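You operate a simulated robot arm through the tools that you are given. There is no shell and no other tool.

Carry out the task below with a simulated two-armed robot. There is one attempt and no reset: what you move stays moved.

TASK
Switch the tester off, take the lamp out onto the deck, dial to FUSE, shut the two open lids.
Fine: off before the lamp comes out. Set down upright: amber lamp.
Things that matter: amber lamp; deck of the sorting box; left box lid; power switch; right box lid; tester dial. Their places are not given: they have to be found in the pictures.

The check looks at the end state, three seconds after you hand in, the way a careful person would. Anything else that was tipped, shoved, dropped, spilled or broken makes it a failure. Lids that push on must go on centred and level and be pressed home; caps that screw on are set level and turned clockwise until they are tight.

THE ROBOT
Two 7-joint arms with fingered hands on one trunk that stands fixed in place. Base frame: the origin is at the foot of the trunk, x ahead of it, y to its left, z up. Lengths are in mm, angles in rad, forces in N, time in s.
The left shoulder is at [60, 166, 976], the right one opposite. With the tool pointing down near the work surface each hand reaches from about 360 to 860 mm from the base axis, measured 20 degrees to its own side. Payload 5 kg a hand.
The tool frame of a hand sits at the grasp point between the pads (the TCP): z along the fingers, y along the line on which they close. The tips reach 32 mm beyond it. The gripper opens to 160 mm; its body begins 89 mm behind the TCP. The gripper is a hand of 3 fingers: y runs from the thumb to the fingers, the wrist lies at [0, 0, -267] in the tool frame.
Orientation is that of the tool frame in the base frame, as a unit quaternion [w, x, y, z]. With the fingers straight down and closing along the base's y, the tool's x points along the base's -x, its y along +y and its z along -z.

THE INTERFACE
- The arms move only by the tool play_rows. It takes "left_deltas", "right_deltas" or both (then of equal length, played together; a hand with none holds still); each is one flat list of numbers, 6 for each row, row after row: the shift along the tool's x, y, z in mm, then the turn, a rotation vector about the tool's x, y, z in rad. In form: [dx, dy, dz, wx, wy, wz, dx, dy, dz, wx, wy, wz, ...]. A call has 1 to 20 rows; each row shifts and turns the commanded pose from where the row before left it, along the tool's axes as they then stand. A row lasts 0.2 s, in which the tool goes at most 50 mm and 0.15 rad; a call with a longer step from one row to the next is refused whole. A pose out of reach is approached as far as the arm can. The call stops where the force on the tool passes 40 N (or 10 N more than at its start, if that is more) or the arm is blocked; 0.2 s more then pass. In this call time passes only in rows, and 0.2 s behind the last. It gives the time, the measured TCP pose, the force on the tool (base axes), the opening and the grip force at its end, in the units of the frame above (readings bear some noise), with the torque about the TCP (base axes, N m) and any sound that the robot's microphone picked up.
- Cameras (640 x 400 px; columns grow to the right, rows downward): "scene" is now at [54.1, -22.1, 1630.3]; the picture's right is [-0.24, -0.97, 0.00], its down [-0.59, 0.15, -0.80] and it looks along [0.77, -0.19, -0.60] (base axes); focal length 360 px, centre (320, 200). "left" rides on the left gripper at [-65, -4, -116] in its tool frame; the picture's right is [0.06, -1.00, 0.00], its down [0.87, 0.05, -0.49] and it looks along [0.49, 0.03, 0.87] (tool axes); focal length 261 px, centre (320, 200). "right" rides on the right gripper at [65, -4, -116] in its tool frame; the picture's right is [0.06, 1.00, 0.00], its down [-0.87, 0.05, -0.49] and it looks along [-0.49, 0.03, 0.87] (tool axes); focal length 261 px, centre (320, 200).
- grab_frame(camera): a new picture of that camera. No time passes.
- raise_lower(by): slides the trunk up (or, below 0, down) by that many mm; the arms and the scene camera ride with it, the base frame stays. It gives what a move gives, with no picture.
- set_fingers(finger1, finger2, thumb_bend, hand): sets how far each is bent, from 0 (flat) to 100 (curled in); at 30 the hand is open as for a grip, at 70 the pads meet at the TCP. One left out holds its place. A second passes; each finger stops where it meets its share of the squeeze, and holds until it gets a number again. It is the only way to open and close the hand. It gives what a move gives, with no picture; readings hold the bend of each and the force on the fingers (four entries, about 0 where the hand has none), thumb and palm.
- head_to(pan, tilt): turns the head with the scene camera to pan (to the left, within 1.501 rad either way) and tilt (down, from -0.506 to 1.204), counted from straight ahead of the robot. It gives what a move gives.
- probe_pixels(camera, pixels): for up to 12 pixels [column, row] of the newest picture of that camera ("zoom" is the newest enlarged one), the place [x, y, z] in the base frame of the surface seen there, good to about 2 mm. No time passes.
- inspect(camera, box): a new picture of the part [left, top, right, bottom] of that camera's present view, enlarged. No time passes.
- job_done(): hands the job in; it is judged then, once.

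Unless the task says otherwise, let go and move clear before handing in.

The tools are called after "Request:" as a command line: name --argument value ..., lists and objects as JSON in quotes. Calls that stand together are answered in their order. play_rows: Moves the arms, as the interface text tells. Its arguments: {"type":"object","properties":{"left_deltas":{"type":"array","items":{"type":"number"}},"right_deltas":{"type":"array","items":{"type":"number"}}},"required":[]} The other tools are called the same way: raise_lower (by) moves the trunk up or down; set_fingers (finger1, finger2, thumb_bend, hand) moves the fingers one by one; head_to (pan, tilt) turns the head that bears the scene camera; grab_frame (camera) takes a picture; probe_pixels (camera, pixels) gives the place of the surface under pixels of a picture; inspect (camera, box) takes an enlarged picture of a part of a camera's view; job_done () hands the job in.

At the start:

```text
time: 0.0
left_tcp_pos: [523.1, 100.0, 1252.9]
left_ee_rot: [0.0, 0.0, 1.0, 0.0]
left_force: [0.9, 0.3, 0.6]
left_torque: [0.0, 0.01, 0.01]
left_finger_gap: 159.8
left_grasp_force: 0.0
left_shape: jaw
left_bend: [30.0, 30.0, 30.0]
left_finger forces: [0.1, 0.0, 0.0, 0.1, 0.1, 0.0]
right_tcp_pos: [505.8, -324.1, 1318.8]
right_ee_rot: [0.0, 0.0, 1.0, 0.0]
right_force: [-0.4, 0.2, -0.6]
right_torque: [-0.02, 0.01, -0.01]
right_finger_gap: 159.6
right_grasp_force: 0.1
right_shape: jaw
right_bend: [30.0, 30.0, 30.0]
right_finger forces: [0.0, 0.1, 0.0, 0.1, 0.0, 0.0]
trunk travel left (down, up): [-525.0, 65.0]
head pan, tilt (commanded): [-0.244, 0.648]
```

scene: 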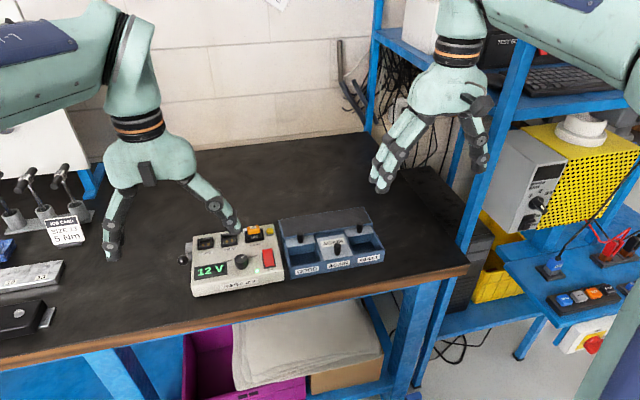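
right: 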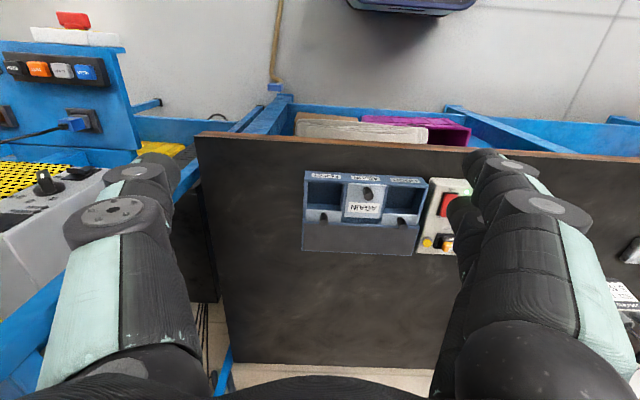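
left: 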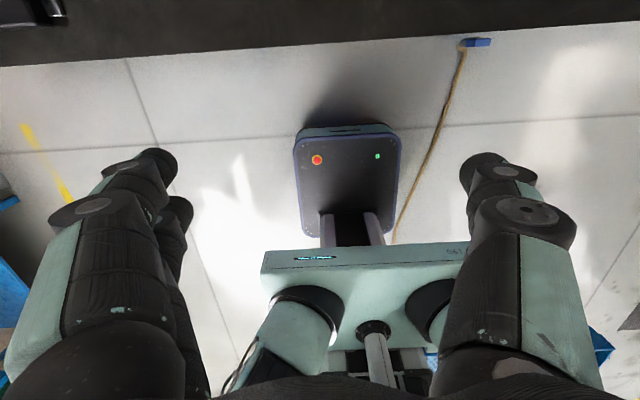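

The scene shows the tester around pixels (190-285, 225-297) and the sorting box around (278-385, 208-278). I'll enlarge both to find the parts.

Request:
inspect --camera "scene" --box '[170, 190, 400, 310]'

Request:
inspect --camera "scene" --box '[170, 215, 290, 305]'

Request:
inspect --camera "scene" --box '[270, 195, 400, 285]'

```text
2.78 times, centred on (285, 250) of scene
```

zoom: 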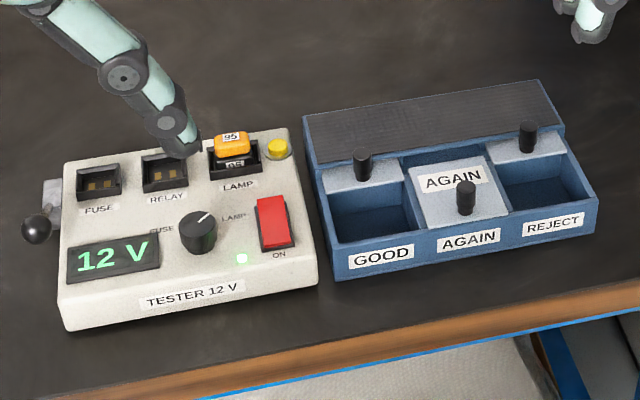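

```text
4.44 times, centred on (230, 260) of scene
```

zoom: 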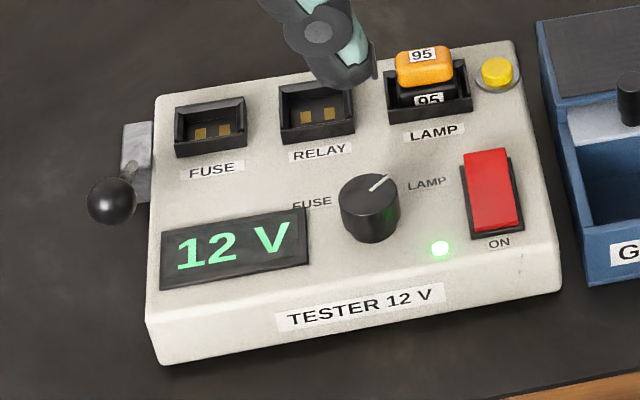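

```text
4.44 times, centred on (335, 240) of scene
```

zoom: 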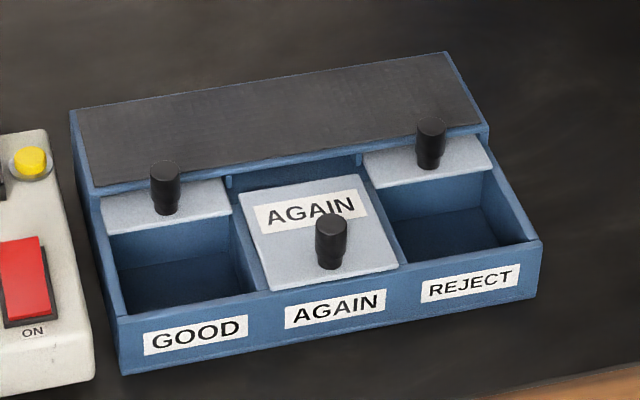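

The box has two lids pulled back (knobs at zoom (165,188) and (430,143)), and the middle one is shut. I'll probe the box points in this zoom first.

Request:
probe_pixels --camera "zoom" --pixels '[[165, 172], [165, 210], [430, 125], [430, 162], [330, 222], [330, 265], [95, 170], [75, 115], [445, 55], [485, 125], [280, 120], [130, 345]]'

Request:
probe_pixels --camera "zoom" --pixels '[[535, 245], [300, 270], [110, 210], [225, 200], [375, 165], [485, 150], [120, 320], [540, 260], [250, 195], [395, 265], [180, 300], [460, 240]]'

```text
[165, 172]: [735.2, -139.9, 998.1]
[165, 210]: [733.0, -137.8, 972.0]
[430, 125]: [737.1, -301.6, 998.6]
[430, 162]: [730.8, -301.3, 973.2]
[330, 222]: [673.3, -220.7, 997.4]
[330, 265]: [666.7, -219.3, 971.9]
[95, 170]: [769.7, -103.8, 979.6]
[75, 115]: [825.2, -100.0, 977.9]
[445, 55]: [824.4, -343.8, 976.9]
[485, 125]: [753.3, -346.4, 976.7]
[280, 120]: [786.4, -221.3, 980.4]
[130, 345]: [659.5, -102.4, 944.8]
```

```text
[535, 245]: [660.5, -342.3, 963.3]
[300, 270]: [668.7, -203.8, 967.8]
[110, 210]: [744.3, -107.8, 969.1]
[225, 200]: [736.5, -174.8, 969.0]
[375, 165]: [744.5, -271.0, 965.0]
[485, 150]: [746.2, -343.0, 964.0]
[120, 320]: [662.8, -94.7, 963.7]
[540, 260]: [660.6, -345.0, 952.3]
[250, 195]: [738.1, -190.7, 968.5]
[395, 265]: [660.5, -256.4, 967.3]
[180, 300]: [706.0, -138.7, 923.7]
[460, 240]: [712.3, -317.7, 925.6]
```

The box is aligned with the base axes: deck z≈979 with x 753–828, and the lids slide along x. Now the tester in its own zoom.

Request:
inspect --camera "scene" --box '[170, 215, 290, 305]'

Request:
probe_pixels --camera "zoom" --pixels '[[425, 65], [425, 55], [430, 100], [400, 98], [497, 68], [370, 190], [375, 183], [350, 225], [490, 165], [490, 215], [495, 232], [465, 155]]'

Request:
probe_pixels --camera "zoom" --pixels '[[160, 105], [510, 50], [550, 280], [160, 340], [110, 200], [135, 155], [235, 275], [340, 250], [100, 330], [405, 55], [448, 55], [395, 120]]'

```text
4.44 times, centred on (230, 260) of scene
```

zoom: 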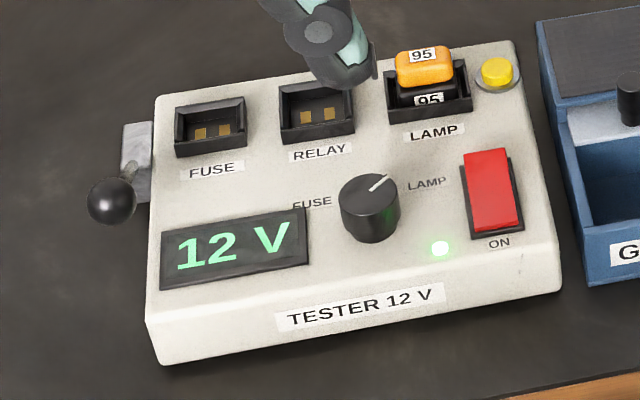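

```text
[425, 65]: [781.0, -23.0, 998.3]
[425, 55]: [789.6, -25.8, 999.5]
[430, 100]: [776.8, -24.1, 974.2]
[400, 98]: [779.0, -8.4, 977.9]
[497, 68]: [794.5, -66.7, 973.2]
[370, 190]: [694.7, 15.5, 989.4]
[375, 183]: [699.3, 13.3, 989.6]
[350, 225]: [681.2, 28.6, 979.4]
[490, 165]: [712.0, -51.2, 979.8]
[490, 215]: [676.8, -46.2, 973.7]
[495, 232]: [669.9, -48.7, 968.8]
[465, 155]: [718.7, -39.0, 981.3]
```

```text
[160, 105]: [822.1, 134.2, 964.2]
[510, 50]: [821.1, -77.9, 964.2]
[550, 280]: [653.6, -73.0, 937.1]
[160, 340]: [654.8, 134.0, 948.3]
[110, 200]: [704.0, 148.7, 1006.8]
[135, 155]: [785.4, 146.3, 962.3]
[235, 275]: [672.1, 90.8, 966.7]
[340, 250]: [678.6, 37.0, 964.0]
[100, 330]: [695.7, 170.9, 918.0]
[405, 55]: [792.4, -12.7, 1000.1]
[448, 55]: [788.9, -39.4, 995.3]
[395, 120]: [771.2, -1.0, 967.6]
```

The tester top is z≈964 and the table z≈918. The rocker's near (ON) end is low, the far end is at x≈718, and the lamp is at about (785,-25,1000). I'll raise the trunk for reach, then bring the right hand camera over the tester while the left arm moves aside.

Request:
raise_lower --by 60

Request:
play_rows --left_deltas '[0, 40, 0, 0, 0, 0, 0, 40, 0, 0, 0, 0, 0, 40, 0, 0, 0, 0, 0, 40, 0, 0, 0, 0, 0, 40, 0, 0, 0, 0, 0, 0, 0, 0, 0, 0, 0, 0, 0, 0, 0, 0, 0, 0, 0, 0, 0, 0, 0, 0, 0, 0, 0, 0]' --right_deltas '[-10.4, 33.8, 20, 0, 0, 0, -10.4, 33.8, 20, 0, 0, 0, -10.4, 33.8, 20, 0, 0, 0, -10.4, 33.8, 20, 0, 0, 0, -10.4, 33.8, 20, 0, 0, 0, -10.4, 33.8, 20, 0, 0, 0, -10.4, 33.8, 20, 0, 0, 0, -10.4, 33.8, 20, 0, 0, 0, -10.4, 33.8, 20, 0, 0, 0]'

Request:
grab_frame --camera "right"

Request:
grab_frame --camera "scene"

```text
time: 1.0
left_tcp_pos: [522.8, 98.7, 1312.9]
left_ee_rot: [0.0, 0.0, 1.0, 0.0]
left_force: [-1.4, 0.4, 0.3]
left_torque: [0.02, 0.03, -0.03]
left_finger_gap: 160.0
left_grasp_force: 0.1
left_shape: jaw
left_bend: [30.0, 30.0, 30.0]
left_finger forces: [0.0, 0.0, 0.0, 0.0, 0.1, 0.1]
right_tcp_pos: [505.6, -324.0, 1377.9]
right_ee_rot: [0.001, 0.0, 1.0, 0.0]
right_force: [1.1, 0.3, -0.3]
right_torque: [0.0, 0.0, -0.01]
right_finger_gap: 159.7
right_grasp_force: 0.0
right_shape: jaw
right_bend: [30.0, 30.0, 30.0]
right_finger forces: [0.0, 0.1, 0.0, 0.0, 0.1, 0.0]
trunk travel left (down, up): [-585.0, 5.0]
head pan, tilt (commanded): [-0.244, 0.648]
```

```text
time: 3.0
left_tcp_pos: [523.1, 302.0, 1312.8]
left_ee_rot: [0.0, 0.001, 1.0, 0.0]
left_force: [0.5, 0.0, 0.5]
left_torque: [-0.02, 0.02, -0.04]
left_finger_gap: 159.8
left_grasp_force: 0.0
left_shape: jaw
left_bend: [30.0, 30.0, 30.0]
left_finger forces: [0.0, 0.0, 0.1, 0.0, 0.0, 0.1]
right_tcp_pos: [598.8, -18.8, 1199.5]
right_ee_rot: [0.0, 0.0, 1.0, 0.0]
right_force: [-0.6, 0.2, 0.4]
right_torque: [-0.01, 0.03, 0.02]
right_finger_gap: 159.9
right_grasp_force: 0.0
right_shape: jaw
right_bend: [30.0, 30.0, 30.0]
right_finger forces: [0.0, 0.1, 0.1, 0.1, 0.0, 0.0]
trunk travel left (down, up): [-585.0, 5.0]
head pan, tilt (commanded): [-0.244, 0.648]
```

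```text
taken
```

right: 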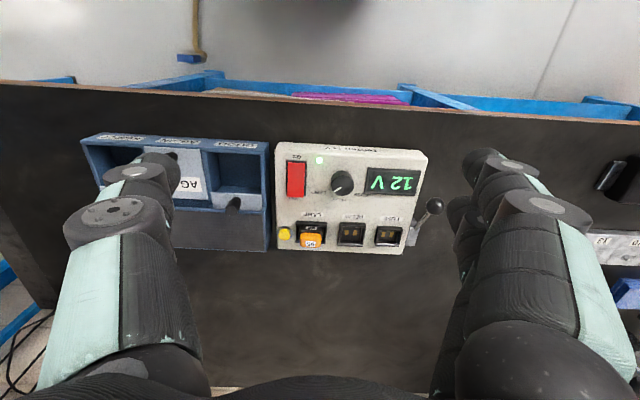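

```text
taken
```

scene: 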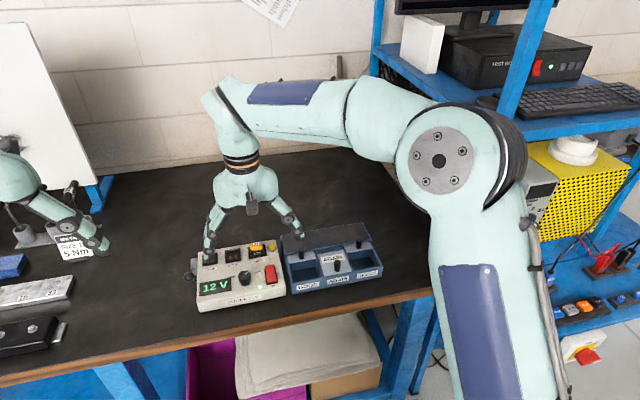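

The right camera sees the tester upside down (near edge at the top), with the switch at (296,180), the dial at (342,184) and the lamp at (310,238). I'll enlarge it.

Request:
inspect --camera "right" --box '[265, 135, 435, 260]'

Request:
probe_pixels --camera "zoom" --pixels '[[290, 175], [270, 165], [310, 175], [290, 160], [288, 195], [175, 390], [175, 405], [150, 390], [200, 390], [115, 130], [115, 200], [75, 365]]'

Request:
inspect --camera "right" --box '[270, 140, 350, 190]'

Request:
inspect --camera "right" --box '[270, 205, 350, 255]'

```text
3.20 times, centred on (350, 198) of right
```

zoom: 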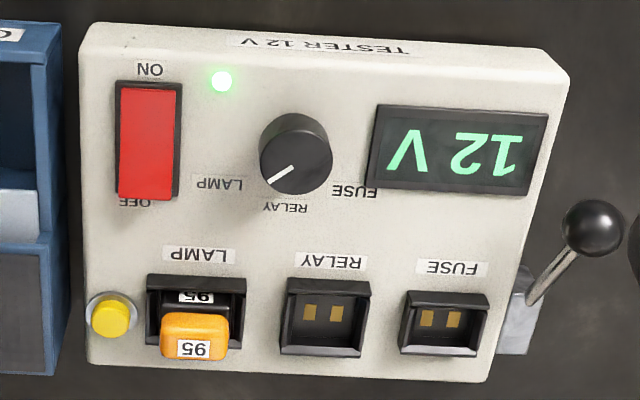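

```text
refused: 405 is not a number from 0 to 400
```

```text
8.00 times, centred on (310, 165) of right
```

zoom: 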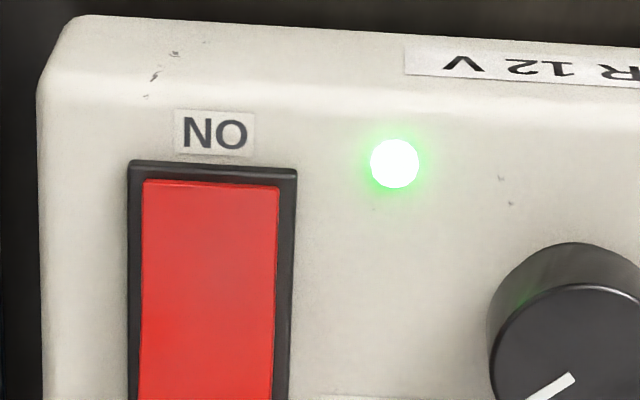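

```text
8.00 times, centred on (310, 230) of right
```

zoom: 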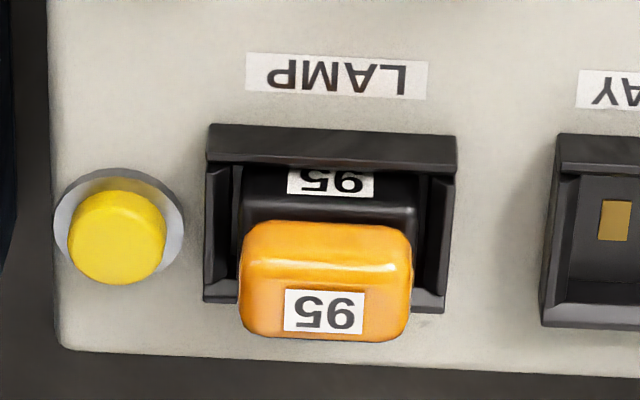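

The dial marks read LAMP, RELAY and FUSE, and the pointer is on LAMP. The lamp is a black block with an amber cap in a recessed frame. I'll probe exact coordinates from the enlarged views.

Request:
probe_pixels --camera "zoom" --pixels '[[325, 255], [325, 310], [245, 265], [408, 265], [250, 320], [400, 320], [330, 200], [330, 150], [215, 165], [445, 165], [115, 240], [225, 285]]'

Request:
inspect --camera "right" --box '[290, 145, 390, 210]'

Request:
probe_pixels --camera "zoom" --pixels '[[295, 275], [360, 230], [265, 290], [325, 200], [325, 310], [395, 250], [40, 130], [40, 70], [40, 270], [40, 320], [180, 310], [320, 385]]'

```text
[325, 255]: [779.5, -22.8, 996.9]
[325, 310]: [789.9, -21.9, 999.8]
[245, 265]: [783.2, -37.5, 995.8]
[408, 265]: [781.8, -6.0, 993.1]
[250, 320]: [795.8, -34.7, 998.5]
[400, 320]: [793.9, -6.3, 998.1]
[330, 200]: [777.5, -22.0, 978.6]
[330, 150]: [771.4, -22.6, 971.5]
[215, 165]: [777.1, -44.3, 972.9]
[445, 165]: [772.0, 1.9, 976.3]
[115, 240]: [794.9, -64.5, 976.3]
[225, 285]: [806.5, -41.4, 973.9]
```

```text
6.15 times, centred on (340, 178) of right
```

zoom: 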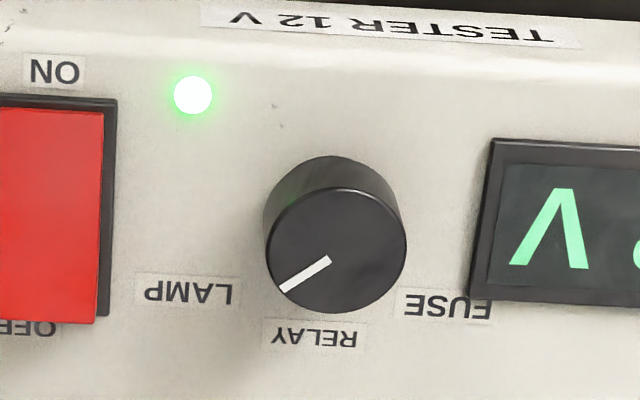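

```text
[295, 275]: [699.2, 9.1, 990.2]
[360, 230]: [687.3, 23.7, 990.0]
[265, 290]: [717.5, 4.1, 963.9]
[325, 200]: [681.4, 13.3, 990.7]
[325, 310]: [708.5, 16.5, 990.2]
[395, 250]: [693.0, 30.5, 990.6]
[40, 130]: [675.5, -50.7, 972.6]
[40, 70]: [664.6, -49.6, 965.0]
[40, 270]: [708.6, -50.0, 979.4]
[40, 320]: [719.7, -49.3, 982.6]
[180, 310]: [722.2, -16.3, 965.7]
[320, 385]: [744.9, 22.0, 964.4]
```

Dial centre is about (694,15) with top z≈990, the switch is centred near (694,-50) with its high OFF end at x≈718, and the amber cap spans x 779–803, y -38..-5. Next I'll bend only the right thumb to see how a single tip lies for pressing the switch.

Request:
set_fingers --hand "right" --finger1 30 --finger2 30 --thumb_bend 70

Request:
grab_frame --camera "right"

Request:
inspect --camera "scene" --box '[170, 150, 330, 250]'

```text
time: 4.0
left_tcp_pos: [521.8, 301.1, 1313.0]
left_ee_rot: [0.0, 0.0, 1.0, 0.0]
left_force: [-0.2, -0.2, -0.8]
left_torque: [0.02, -0.02, -0.02]
left_finger_gap: 160.0
left_grasp_force: 0.0
left_shape: jaw
left_bend: [30.0, 30.0, 30.0]
left_finger forces: [0.0, 0.1, 0.0, 0.0, 0.0, 0.0]
right_tcp_pos: [598.6, -20.7, 1199.8]
right_ee_rot: [0.0, 0.001, 1.0, 0.0]
right_force: [0.1, -0.7, -0.3]
right_torque: [-0.02, 0.0, -0.01]
right_finger_gap: 88.9
right_grasp_force: 0.1
right_shape: fingers
right_bend: [30.0, 30.0, 70.0]
right_finger forces: [0.0, 0.0, 0.1, 0.0, 0.0, 0.1]
trunk travel left (down, up): [-585.0, 5.0]
head pan, tilt (commanded): [-0.244, 0.648]
```

```text
taken
```

right: 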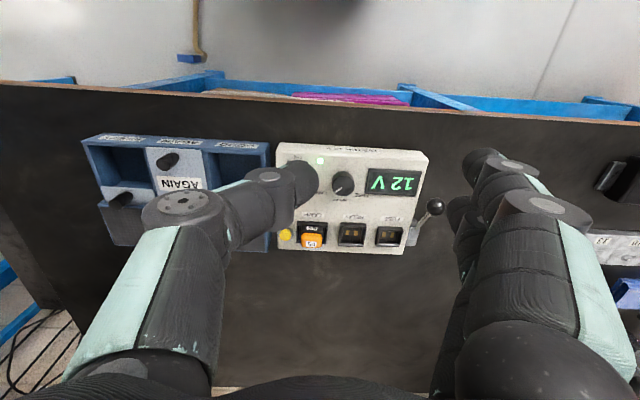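

```text
4.00 times, centred on (250, 200) of scene
```

zoom: 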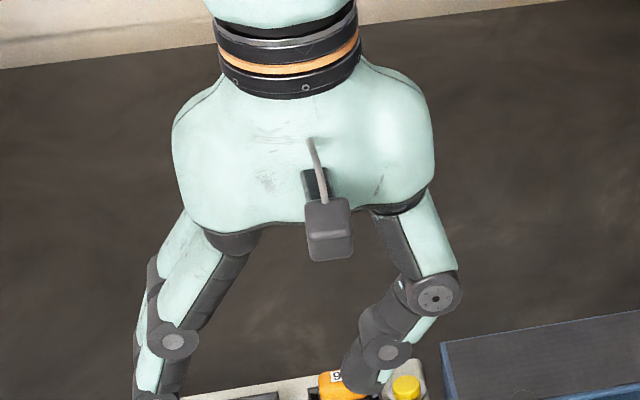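

The thumb tip shows at right pixel (303,178), close to the tool axis. I'll probe it to get its exact offset from the TCP.

Request:
probe_pixels --camera "right" --pixels '[[303, 178], [312, 170], [314, 190], [295, 165], [285, 175], [268, 178], [255, 215], [295, 195]]'

Request:
inspect --camera "right" --box '[240, 140, 400, 240]'

```text
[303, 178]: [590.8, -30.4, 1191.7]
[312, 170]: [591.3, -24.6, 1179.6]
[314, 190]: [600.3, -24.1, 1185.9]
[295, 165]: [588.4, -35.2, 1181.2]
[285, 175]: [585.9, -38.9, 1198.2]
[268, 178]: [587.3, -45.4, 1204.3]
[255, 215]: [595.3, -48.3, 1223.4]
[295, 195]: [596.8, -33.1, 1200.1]
```

```text
4.00 times, centred on (320, 190) of right
```

zoom: 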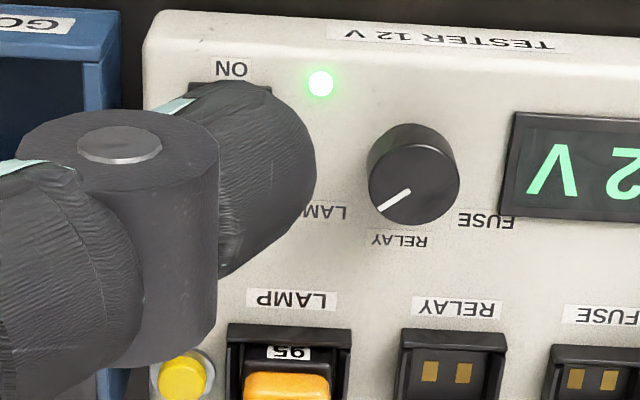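

The thumb tip is about 11 mm on the tool's -y side, reaching 32 mm beyond the TCP. To keep the open fingers off the dial, I'll turn the right hand 90° so the thumb faces away (+x) and the fingers hang toward the robot.

Request:
play_rows --right_deltas '[0, 0, 0, 0, 0, -0.1428, 0, 0, 0, 0, 0, -0.1428, 0, 0, 0, 0, 0, -0.1428, 0, 0, 0, 0, 0, -0.1428, 0, 0, 0, 0, 0, -0.1428, 0, 0, 0, 0, 0, -0.1428, 0, 0, 0, 0, 0, -0.1428, 0, 0, 0, 0, 0, -0.1428, 0, 0, 0, 0, 0, -0.1428, 0, 0, 0, 0, 0, -0.1428, 0, 0, 0, 0, 0, -0.1428]'

Request:
grab_frame --camera "right"

Request:
grab_frame --camera "scene"

```text
time: 6.4
left_tcp_pos: [523.6, 300.7, 1314.2]
left_ee_rot: [0.0, 0.001, 1.0, 0.0]
left_force: [-0.4, -1.0, 0.4]
left_torque: [0.01, 0.0, 0.01]
left_finger_gap: 159.9
left_grasp_force: 0.0
left_shape: jaw
left_bend: [30.0, 30.0, 30.0]
left_finger forces: [0.0, 0.0, 0.0, 0.0, 0.1, 0.0]
right_tcp_pos: [599.8, -19.8, 1198.1]
right_ee_rot: [0.0, 0.708, -0.707, 0.0]
right_force: [0.4, 0.4, 0.2]
right_torque: [0.03, -0.02, 0.04]
right_finger_gap: 89.0
right_grasp_force: 0.1
right_shape: fingers
right_bend: [30.0, 30.0, 70.0]
right_finger forces: [0.1, 0.0, 0.0, 0.1, 0.0, 0.1]
trunk travel left (down, up): [-585.0, 5.0]
head pan, tilt (commanded): [-0.244, 0.648]
```

```text
taken
```

right: 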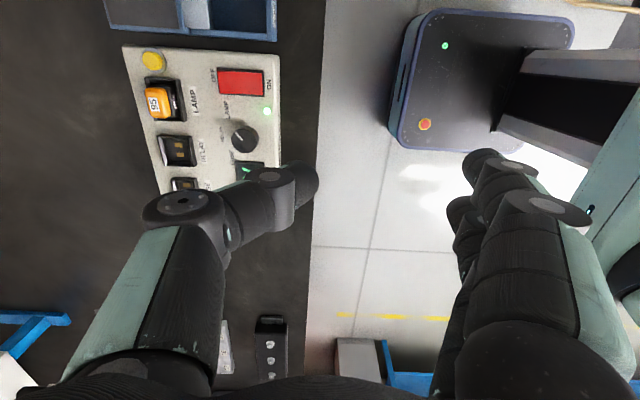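

```text
taken
```

scene: 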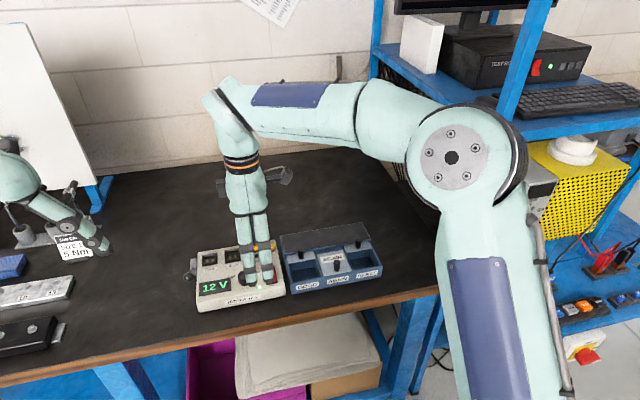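

The hand is turned, with the thumb on the far side and the fingers hanging toward the robot. Now I'll move over the switch at TCP about (701,-50,1060).

Request:
play_rows --right_deltas '[6, -20.2, 27.6, 0, 0, 0, 6, -20.2, 27.6, 0, 0, 0, 6, -20.2, 27.6, 0, 0, 0, 6, -20.2, 27.6, 0, 0, 0, 6, -20.2, 27.6, 0, 0, 0]'

Request:
grab_frame --camera "right"

Request:
inspect --camera "scene" --box '[180, 200, 340, 310]'

```text
time: 7.6
left_tcp_pos: [523.9, 299.5, 1312.7]
left_ee_rot: [-0.001, 0.0, 1.0, 0.0]
left_force: [0.1, -0.2, 0.5]
left_torque: [0.0, 0.05, 0.01]
left_finger_gap: 160.0
left_grasp_force: 0.2
left_shape: jaw
left_bend: [30.0, 30.0, 30.0]
left_finger forces: [0.0, 0.0, 0.0, 0.0, 0.0, 0.1]
right_tcp_pos: [699.0, -50.4, 1059.2]
right_ee_rot: [0.0, 0.708, -0.707, 0.0]
right_force: [0.0, 0.4, -0.7]
right_torque: [0.0, 0.0, 0.0]
right_finger_gap: 88.7
right_grasp_force: 0.1
right_shape: fingers
right_bend: [30.0, 30.0, 70.0]
right_finger forces: [0.0, 0.1, 0.0, 0.0, 0.0, 0.0]
trunk travel left (down, up): [-585.0, 5.0]
head pan, tilt (commanded): [-0.244, 0.648]
```

```text
taken
```

right: 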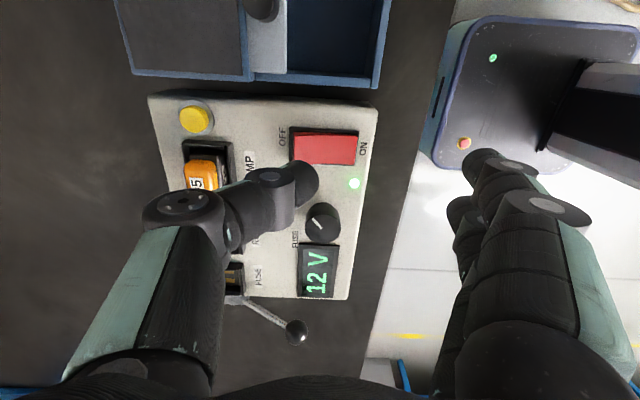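

```text
3.64 times, centred on (260, 255) of scene
```

zoom: 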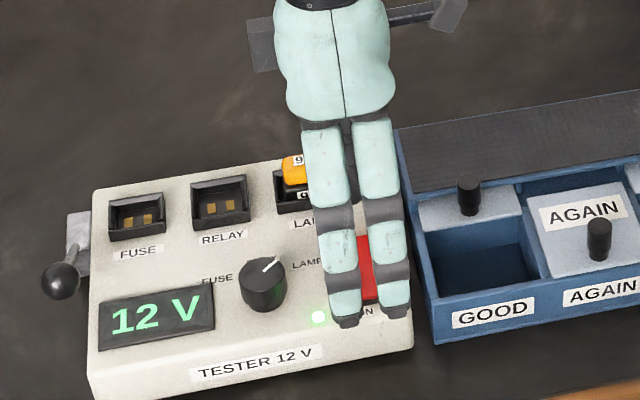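

The rocker shows at right pixels (293–357, 133–165) and the thumb tip at (303,183). I'll probe the rocker edges and thumb to align.

Request:
probe_pixels --camera "right" --pixels '[[298, 137], [297, 160], [352, 139], [352, 161], [325, 149], [305, 183], [312, 172], [250, 183], [485, 162], [515, 167], [460, 215], [182, 200]]'

```text
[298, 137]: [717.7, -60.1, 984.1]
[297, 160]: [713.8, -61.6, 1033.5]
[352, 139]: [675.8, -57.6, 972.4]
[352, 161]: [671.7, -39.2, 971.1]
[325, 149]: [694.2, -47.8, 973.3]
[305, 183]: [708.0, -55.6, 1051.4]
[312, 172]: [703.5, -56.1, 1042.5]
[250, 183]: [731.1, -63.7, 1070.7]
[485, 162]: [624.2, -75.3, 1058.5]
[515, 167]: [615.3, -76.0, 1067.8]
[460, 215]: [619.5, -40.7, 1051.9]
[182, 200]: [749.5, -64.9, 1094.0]
```

The rocker spans y -61..-38 and x 671–719, so the thumb tip at (710,-50) is over the OFF end. I'll lower quickly to just above it, then press slowly in 2 mm steps.

Request:
play_rows --right_deltas '[0, 0, 19, 0, 0, 0, 0, 0, 19, 0, 0, 0, 0, 0, 2, 0, 0, 0, 0, 0, 2, 0, 0, 0, 0, 0, 2, 0, 0, 0, 0, 0, 2, 0, 0, 0, 0, 0, 2, 0, 0, 0]'

Request:
grab_frame --camera "right"

Request:
inspect --camera "scene" --box '[180, 200, 340, 310]'

```text
time: 9.2
left_tcp_pos: [522.6, 301.0, 1312.8]
left_ee_rot: [0.0, 0.001, 1.0, -0.001]
left_force: [0.2, 0.0, 0.5]
left_torque: [0.01, 0.01, 0.04]
left_finger_gap: 159.8
left_grasp_force: 0.1
left_shape: jaw
left_bend: [30.0, 30.0, 30.0]
left_finger forces: [0.0, 0.1, 0.0, 0.1, 0.0, 0.1]
right_tcp_pos: [699.3, -49.0, 1011.5]
right_ee_rot: [0.001, -0.707, 0.707, 0.0]
right_force: [0.4, 0.3, 0.3]
right_torque: [-0.03, -0.02, -0.02]
right_finger_gap: 88.6
right_grasp_force: 0.2
right_shape: fingers
right_bend: [30.0, 30.0, 70.0]
right_finger forces: [0.0, 0.0, 0.0, 0.1, 0.5, 0.1]
trunk travel left (down, up): [-585.0, 5.0]
head pan, tilt (commanded): [-0.244, 0.648]
```

```text
taken
```

right: 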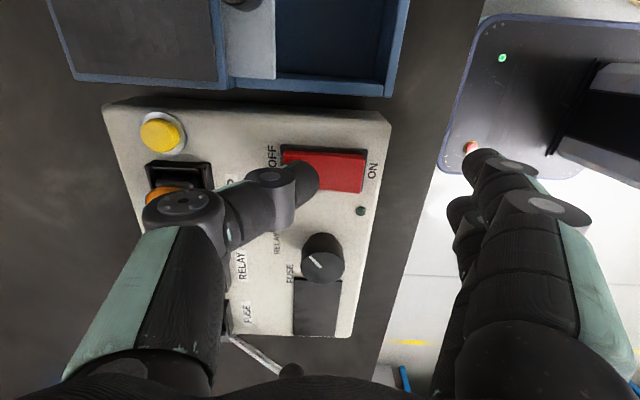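

```text
3.64 times, centred on (260, 255) of scene
```

zoom: 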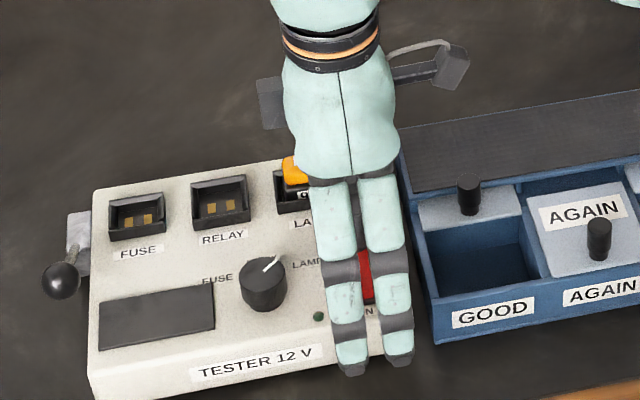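

The display is dark and the green LED at right pixel (361,210) has gone out, so the switch is off. I'll lift straight up and check the rocker.

Request:
play_rows --right_deltas '[0, 0, -15, 0, 0, 0, 0, 0, -30, 0, 0, 0, 0, 0, -40, 0, 0, 0, 0, 0, -40, 0, 0, 0]'

Request:
inspect --camera "right" --box '[140, 80, 400, 260]'

Request:
probe_pixels --camera "zoom" --pixels '[[440, 150], [400, 150], [350, 150]]'

```text
time: 10.2
left_tcp_pos: [523.4, 299.9, 1313.5]
left_ee_rot: [-0.001, 0.0, 1.0, 0.0]
left_force: [0.3, 0.3, 0.5]
left_torque: [-0.04, 0.01, 0.01]
left_finger_gap: 159.8
left_grasp_force: 0.0
left_shape: jaw
left_bend: [30.0, 30.0, 30.0]
left_finger forces: [0.0, 0.0, 0.1, 0.0, 0.1, 0.0]
right_tcp_pos: [700.4, -50.0, 1126.8]
right_ee_rot: [0.0, -0.706, 0.708, 0.0]
right_force: [0.1, 0.2, -0.8]
right_torque: [0.04, 0.0, 0.04]
right_finger_gap: 88.7
right_grasp_force: 0.0
right_shape: fingers
right_bend: [30.0, 30.0, 70.0]
right_finger forces: [0.0, 0.0, 0.1, 0.0, 0.0, 0.1]
right hand out of reach, approached as far as the arm can: row 4
trunk travel left (down, up): [-585.0, 5.0]
head pan, tilt (commanded): [-0.244, 0.648]
```

```text
2.22 times, centred on (270, 170) of right
```

zoom: 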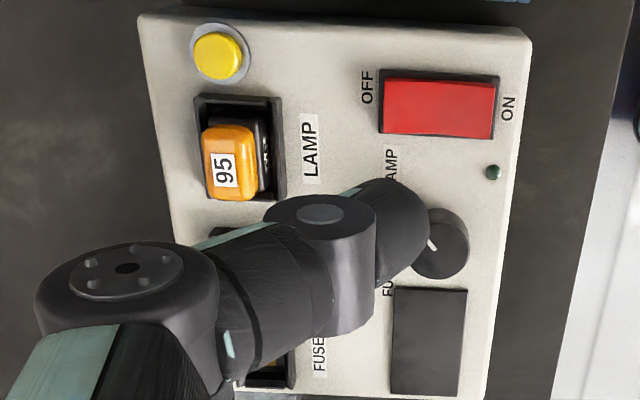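

```text
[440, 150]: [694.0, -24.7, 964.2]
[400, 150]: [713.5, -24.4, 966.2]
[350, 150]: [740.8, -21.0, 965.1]
```

The rocker's OFF end now looks pressed. The 4th row was near the arm's limit with this rotation, so I'll turn back to the default orientation afterwards. First I'll probe the rocker's slope.

Request:
probe_pixels --camera "zoom" --pixels '[[390, 105], [400, 105], [440, 105], [480, 110], [490, 110], [432, 240], [440, 225], [465, 240], [230, 130], [215, 190], [250, 190], [270, 150]]'

Request:
play_rows --right_deltas '[0, 0, 0, 0, 0, 0.1428, 0, 0, 0, 0, 0, 0.1428, 0, 0, 0, 0, 0, 0.1428, 0, 0, 0, 0, 0, 0.1428, 0, 0, 0, 0, 0, 0.1428, 0, 0, 0, 0, 0, 0.1428, 0, 0, 0, 0, 0, 0.1428, 0, 0, 0, 0, 0, 0.1428, 0, 0, 0, 0, 0, 0.1428, 0, 0, 0, 0, 0, 0.1428, 0, 0, 0, 0, 0, 0.1428]'

Request:
inspect --camera "scene" --box '[180, 200, 340, 310]'

```text
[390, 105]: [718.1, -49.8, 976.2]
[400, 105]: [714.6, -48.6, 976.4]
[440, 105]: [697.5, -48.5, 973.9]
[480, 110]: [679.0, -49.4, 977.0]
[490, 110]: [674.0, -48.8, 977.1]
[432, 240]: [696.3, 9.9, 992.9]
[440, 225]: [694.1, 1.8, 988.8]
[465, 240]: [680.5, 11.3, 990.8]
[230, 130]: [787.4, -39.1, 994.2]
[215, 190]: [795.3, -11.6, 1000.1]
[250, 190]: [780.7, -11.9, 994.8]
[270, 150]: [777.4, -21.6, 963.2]
```

```text
time: 12.6
left_tcp_pos: [522.8, 300.8, 1314.3]
left_ee_rot: [0.0, -0.001, 1.0, 0.0]
left_force: [0.7, 0.3, -0.1]
left_torque: [0.01, -0.05, -0.05]
left_finger_gap: 159.9
left_grasp_force: 0.0
left_shape: jaw
left_bend: [30.0, 30.0, 30.0]
left_finger forces: [0.0, 0.1, 0.0, 0.1, 0.0, 0.0]
right_tcp_pos: [700.5, -51.4, 1126.5]
right_ee_rot: [0.0, 0.001, 1.0, 0.0]
right_force: [0.2, 0.0, -0.8]
right_torque: [0.0, 0.03, 0.02]
right_finger_gap: 88.9
right_grasp_force: 0.1
right_shape: fingers
right_bend: [30.0, 30.0, 70.0]
right_finger forces: [0.0, 0.0, 0.0, 0.0, 0.0, 0.1]
trunk travel left (down, up): [-585.0, 5.0]
head pan, tilt (commanded): [-0.244, 0.648]
```

```text
3.64 times, centred on (260, 255) of scene
```

zoom: 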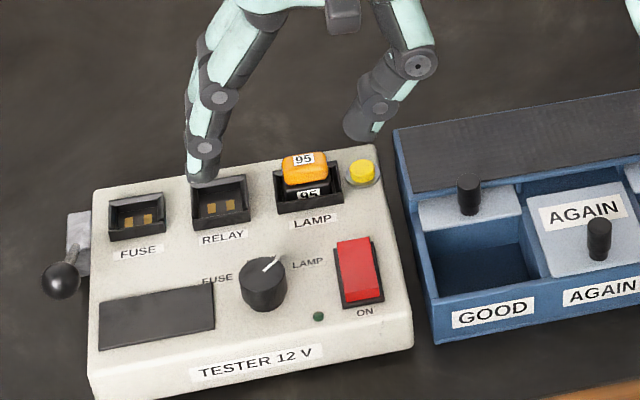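

The rocker is only about level (far z 976, near 977), so it should be pressed further home. I'll flatten the two fingers out of the way and check their clearance in this orientation.

Request:
set_fingers --hand "right" --finger1 0 --finger2 0 --thumb_bend 70

Request:
grab_frame --camera "right"

Request:
inspect --camera "scene" --box '[130, 130, 350, 300]'

```text
time: 13.6
left_tcp_pos: [522.8, 300.7, 1312.6]
left_ee_rot: [0.0, 0.0, 1.0, 0.0]
left_force: [-0.5, -0.3, 1.2]
left_torque: [0.01, -0.01, 0.03]
left_finger_gap: 160.1
left_grasp_force: 0.1
left_shape: jaw
left_bend: [30.0, 30.0, 30.0]
left_finger forces: [0.0, 0.0, 0.0, 0.0, 0.0, 0.0]
right_tcp_pos: [700.0, -50.0, 1126.6]
right_ee_rot: [-0.001, 0.0, 1.0, 0.0]
right_force: [0.1, 0.1, -0.2]
right_torque: [0.02, 0.01, -0.03]
right_finger_gap: 125.8
right_grasp_force: 0.1
right_shape: fingers
right_bend: [0.0, 0.0, 70.0]
right_finger forces: [0.1, 0.0, 0.0, 0.0, 0.0, 0.0]
trunk travel left (down, up): [-585.0, 5.0]
head pan, tilt (commanded): [-0.244, 0.648]
```

```text
taken
```

right: 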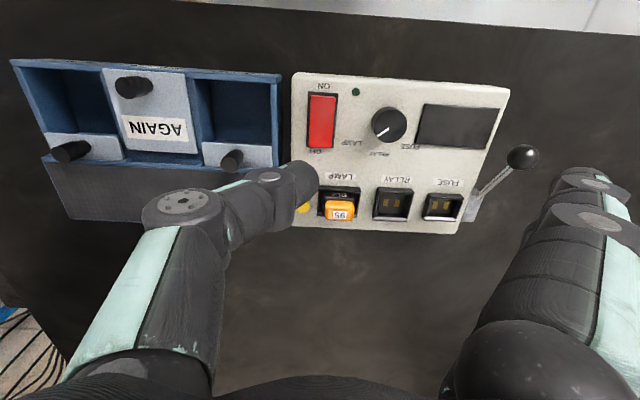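

```text
2.35 times, centred on (240, 215) of scene
```

zoom: 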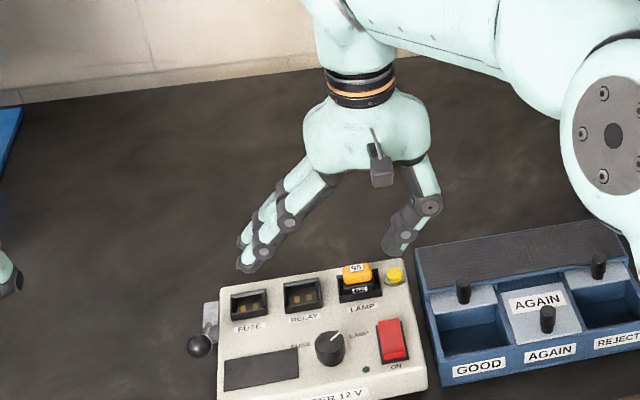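

Flattened, the fingers spread wide to the left. I'll probe their tips to see whether they clear the lever ball at (704,149,1007) and the dial.

Request:
probe_pixels --camera "right" --pixels '[[590, 180], [575, 172], [625, 200], [560, 200], [610, 230], [303, 183], [312, 172]]'

Request:
probe_pixels --camera "zoom" --pixels '[[245, 262], [265, 250], [250, 240], [395, 248], [405, 235]]'

```text
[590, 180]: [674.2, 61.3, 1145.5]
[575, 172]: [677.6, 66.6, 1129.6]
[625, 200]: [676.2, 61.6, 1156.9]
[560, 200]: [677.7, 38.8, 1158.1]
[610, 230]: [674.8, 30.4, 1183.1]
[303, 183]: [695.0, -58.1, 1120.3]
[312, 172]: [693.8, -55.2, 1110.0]
```

```text
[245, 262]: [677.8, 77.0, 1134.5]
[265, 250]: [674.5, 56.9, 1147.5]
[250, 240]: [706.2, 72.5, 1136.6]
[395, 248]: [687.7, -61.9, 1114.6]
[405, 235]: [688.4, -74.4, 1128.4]
```

Finger tips would be at about y≈90, z≈1000 over the dark display, clear of the lever ball and the dial. I'll come down again over the far end of the rocker at TCP (713,-38.5) and press slowly.

Request:
play_rows --right_deltas '[-4.4, 3.9, 33, 0, 0, 0, -4.4, 3.9, 33, 0, 0, 0, -4.4, 3.9, 34, 0, 0, 0, 0, 0, 6, 0, 0, 0, 0, 0, 4, 0, 0, 0, 0, 0, 2, 0, 0, 0, 0, 0, 2, 0, 0, 0, 0, 0, 2, 0, 0, 0, 0, 0, 2, 0, 0, 0]'

Request:
grab_frame --camera "right"

```text
time: 15.6
left_tcp_pos: [522.0, 300.2, 1313.5]
left_ee_rot: [0.0, 0.0, 1.0, 0.0]
left_force: [0.4, -0.6, -0.7]
left_torque: [0.0, -0.02, -0.04]
left_finger_gap: 160.0
left_grasp_force: 0.0
left_shape: jaw
left_bend: [30.0, 30.0, 30.0]
left_finger forces: [0.0, 0.1, 0.0, 0.0, 0.0, 0.1]
right_tcp_pos: [713.4, -39.0, 1009.9]
right_ee_rot: [0.001, 0.0, 1.0, 0.0]
right_force: [1.1, -0.4, 3.0]
right_torque: [-0.05, -0.02, 0.0]
right_finger_gap: 125.2
right_grasp_force: 1.5
right_shape: fingers
right_bend: [0.0, 0.0, 70.0]
right_finger forces: [0.0, 0.0, 0.0, 0.1, 2.9, 0.0]
trunk travel left (down, up): [-585.0, 5.0]
head pan, tilt (commanded): [-0.244, 0.648]
```

```text
taken
```

right: 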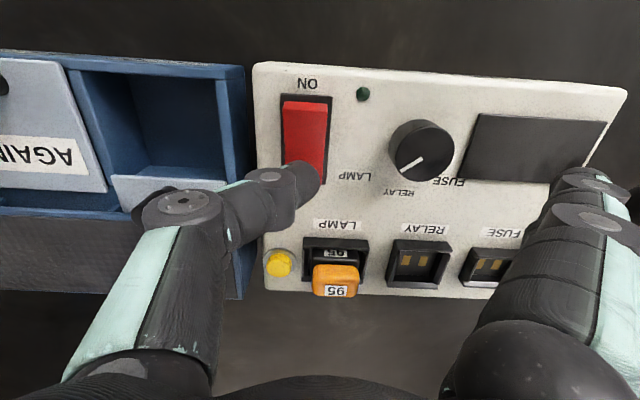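

Contact is light so far (3 N). I'll press on in 1.5 mm steps until the rocker seats.

Request:
play_rows --right_deltas '[0, 0, 1.5, 0, 0, 0, 0, 0, 1.5, 0, 0, 0, 0, 0, 1.5, 0, 0, 0]'

Request:
inspect --camera "right" --box '[240, 60, 440, 200]'

Request:
probe_pixels --camera "zoom" --pixels '[[205, 125], [205, 160], [200, 220], [205, 280], [205, 320]]'

```text
time: 16.4
left_tcp_pos: [522.0, 299.6, 1314.4]
left_ee_rot: [0.001, -0.001, 1.0, 0.0]
left_force: [-0.3, -0.5, -0.7]
left_torque: [0.0, 0.02, 0.02]
left_finger_gap: 160.1
left_grasp_force: 0.1
left_shape: jaw
left_bend: [30.0, 30.0, 30.0]
left_finger forces: [0.1, 0.0, 0.0, 0.1, 0.0, 0.1]
right_tcp_pos: [713.2, -38.5, 1008.6]
right_ee_rot: [0.002, 0.001, 1.0, 0.0]
right_force: [2.3, -6.1, 23.6]
right_torque: [-0.45, 0.13, 0.08]
right_finger_gap: 123.6
right_grasp_force: 11.2
right_shape: fingers
right_bend: [0.0, 0.0, 71.0]
right_finger forces: [0.0, 0.0, 0.0, 0.0, 22.7, 0.0]
trunk travel left (down, up): [-585.0, 5.0]
head pan, tilt (commanded): [-0.244, 0.648]
```

```text
2.86 times, centred on (340, 130) of right
```

zoom: 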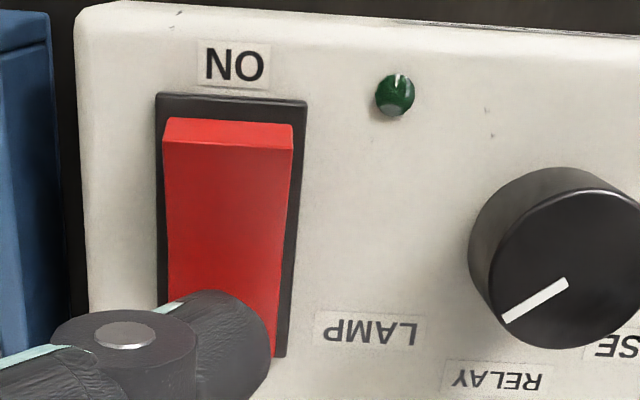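

```text
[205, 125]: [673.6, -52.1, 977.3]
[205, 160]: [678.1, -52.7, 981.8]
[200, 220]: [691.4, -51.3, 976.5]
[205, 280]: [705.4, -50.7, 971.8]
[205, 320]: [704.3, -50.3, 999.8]
```

The rocker is now fully over (near end z≈982, far end ≈970, 23 N at the stop). I'll lift, move above the dial, set the fingers to a moderate opening and look at it.

Request:
play_rows --right_deltas '[0, 0, -10, 0, 0, 0, 0, 0, -30, 0, 0, 0, 0, 0, -40, 0, 0, 0, 4, 18, -10, 0, 0, 0, 5, 18, 0, 0, 0, 0, 5, 18, 0, 0, 0, 0, 5, 0, 0, 0, 0, 0]'

Request:
set_fingers --hand "right" --finger1 50 --finger2 50 --thumb_bend 50

Request:
grab_frame --camera "right"

Request:
inspect --camera "scene" --box '[170, 150, 370, 300]'

```text
time: 18.0
left_tcp_pos: [522.6, 300.8, 1312.3]
left_ee_rot: [0.001, 0.0, 1.0, 0.0]
left_force: [0.2, -0.8, 1.3]
left_torque: [0.03, 0.05, -0.01]
left_finger_gap: 160.0
left_grasp_force: 0.0
left_shape: jaw
left_bend: [30.0, 30.0, 30.0]
left_finger forces: [0.0, 0.1, 0.1, 0.1, 0.0, 0.1]
right_tcp_pos: [693.2, 13.6, 1096.2]
right_ee_rot: [0.0, 0.001, 1.0, 0.0]
right_force: [0.9, -0.2, 0.5]
right_torque: [-0.02, 0.01, -0.01]
right_finger_gap: 125.3
right_grasp_force: 0.0
right_shape: fingers
right_bend: [0.0, 0.0, 70.0]
right_finger forces: [0.1, 0.1, 0.0, 0.0, 0.0, 0.0]
trunk travel left (down, up): [-585.0, 5.0]
head pan, tilt (commanded): [-0.244, 0.648]
```

```text
time: 19.0
left_tcp_pos: [522.2, 300.4, 1312.5]
left_ee_rot: [0.0, 0.0, 1.0, 0.0]
left_force: [-0.3, 0.2, -0.6]
left_torque: [-0.01, 0.02, 0.03]
left_finger_gap: 159.8
left_grasp_force: 0.0
left_shape: jaw
left_bend: [30.0, 30.0, 30.0]
left_finger forces: [0.0, 0.1, 0.0, 0.0, 0.0, 0.1]
right_tcp_pos: [694.3, 14.6, 1095.6]
right_ee_rot: [-0.001, -0.001, 1.0, 0.001]
right_force: [-0.3, -0.7, 0.9]
right_torque: [0.03, 0.0, 0.03]
right_finger_gap: 87.5
right_grasp_force: 0.1
right_shape: fingers
right_bend: [50.0, 50.0, 50.0]
right_finger forces: [0.0, 0.0, 0.0, 0.1, 0.0, 0.0]
trunk travel left (down, up): [-585.0, 5.0]
head pan, tilt (commanded): [-0.244, 0.648]
```

```text
taken
```

right: 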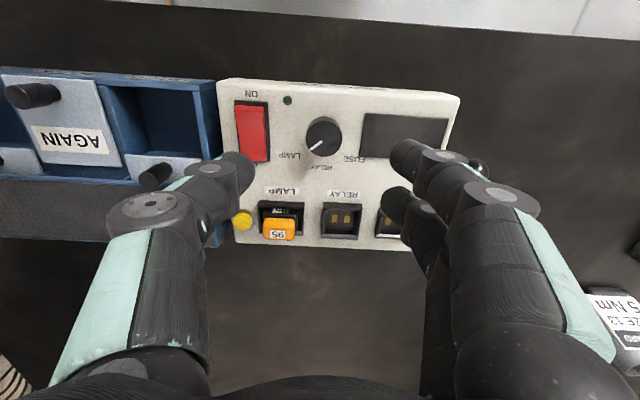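

```text
2.67 times, centred on (270, 225) of scene
```

zoom: 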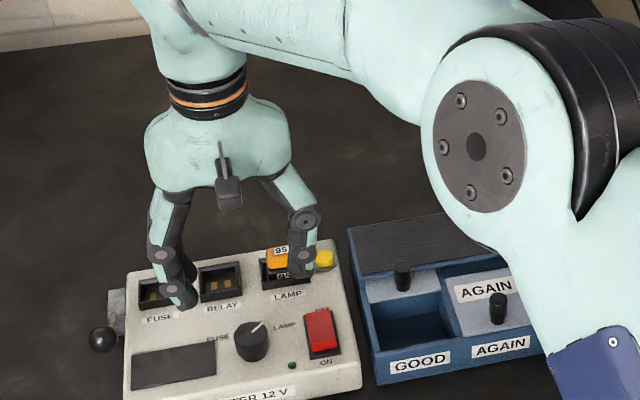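

The two fingers sit apart along the tool's x, at right pixels (405,155) and (398,205). I'll measure their spacing with probes, and re-measure the dial edges.

Request:
probe_pixels --camera "right" --pixels '[[398, 152], [405, 145], [412, 160], [392, 205], [400, 195], [405, 215], [245, 165], [235, 158], [335, 117], [312, 150], [341, 135], [308, 135]]'

Request:
inspect --camera "right" --box '[200, 90, 480, 265]'

```text
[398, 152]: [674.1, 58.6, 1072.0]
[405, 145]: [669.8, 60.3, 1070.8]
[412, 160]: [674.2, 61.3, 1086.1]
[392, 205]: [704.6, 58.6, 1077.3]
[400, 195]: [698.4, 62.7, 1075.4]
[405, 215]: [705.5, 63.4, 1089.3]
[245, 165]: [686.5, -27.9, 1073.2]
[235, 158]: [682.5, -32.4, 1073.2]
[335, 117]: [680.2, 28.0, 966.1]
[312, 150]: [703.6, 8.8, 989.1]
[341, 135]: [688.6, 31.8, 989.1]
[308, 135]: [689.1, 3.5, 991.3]
```

```text
2.29 times, centred on (340, 178) of right
```

zoom: 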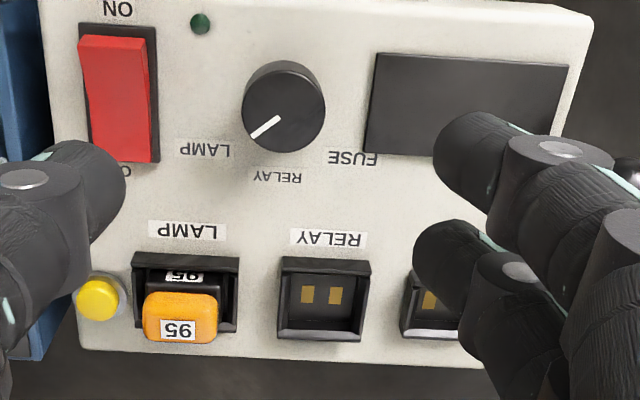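

The two fingers sit about ±16 mm apart around the thumb's line. The dial centre works out to about (693.5,17.8). I'll centre on it, turn the hand about 50° clockwise to give room for the turn, and lower to just above it.

Request:
play_rows --right_deltas '[0.8, 3.2, 0, 0, 0, 0, 0, 0, 0, 0, 0, 0.145, 0, 0, 0, 0, 0, 0.145, 0, 0, 0, 0, 0, 0.145, 0, 0, 0, 0, 0, 0.145, 0, 0, 0, 0, 0, 0.145, 0, 0, 0, 0, 0, 0.145, 0, 0, 20, 0, 0, 0, 0, 0, 20, 0, 0, 0]'

Request:
grab_frame --camera "right"

Request:
inspect --camera "scene" --box '[170, 180, 340, 310]'

```text
time: 21.0
left_tcp_pos: [523.2, 301.5, 1313.6]
left_ee_rot: [0.0, 0.001, 1.0, 0.0]
left_force: [-0.7, -0.7, -0.2]
left_torque: [-0.04, -0.03, -0.01]
left_finger_gap: 159.7
left_grasp_force: 0.0
left_shape: jaw
left_bend: [30.0, 30.0, 30.0]
left_finger forces: [0.0, 0.1, 0.1, 0.0, 0.1, 0.0]
right_tcp_pos: [694.0, 19.3, 1056.2]
right_ee_rot: [0.0, 0.422, 0.907, 0.0]
right_force: [-0.1, -0.2, 0.6]
right_torque: [0.02, 0.03, 0.01]
right_finger_gap: 87.3
right_grasp_force: 0.1
right_shape: fingers
right_bend: [50.0, 50.0, 50.0]
right_finger forces: [0.0, 0.0, 0.1, 0.0, 0.1, 0.0]
trunk travel left (down, up): [-585.0, 5.0]
head pan, tilt (commanded): [-0.244, 0.648]
```

```text
taken
```

right: 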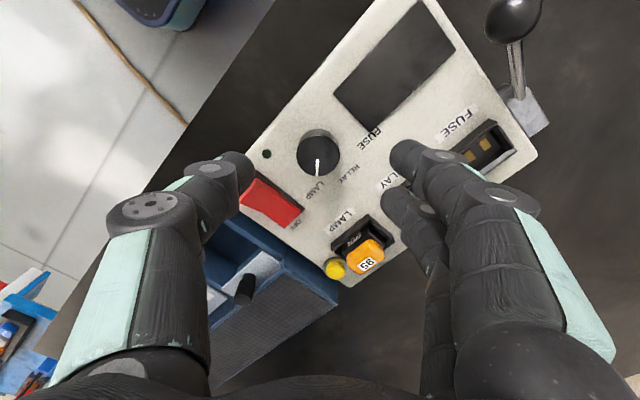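

```text
3.08 times, centred on (255, 245) of scene
```

zoom: 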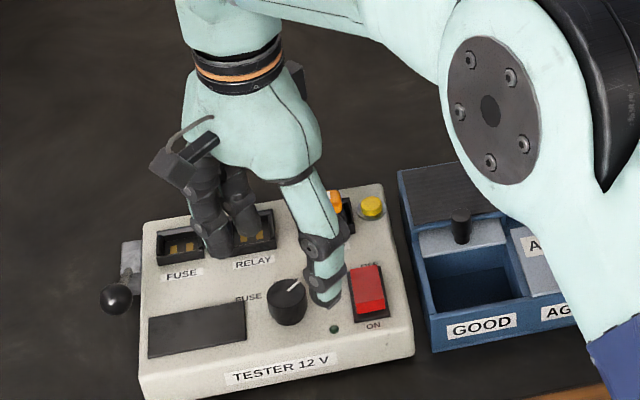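

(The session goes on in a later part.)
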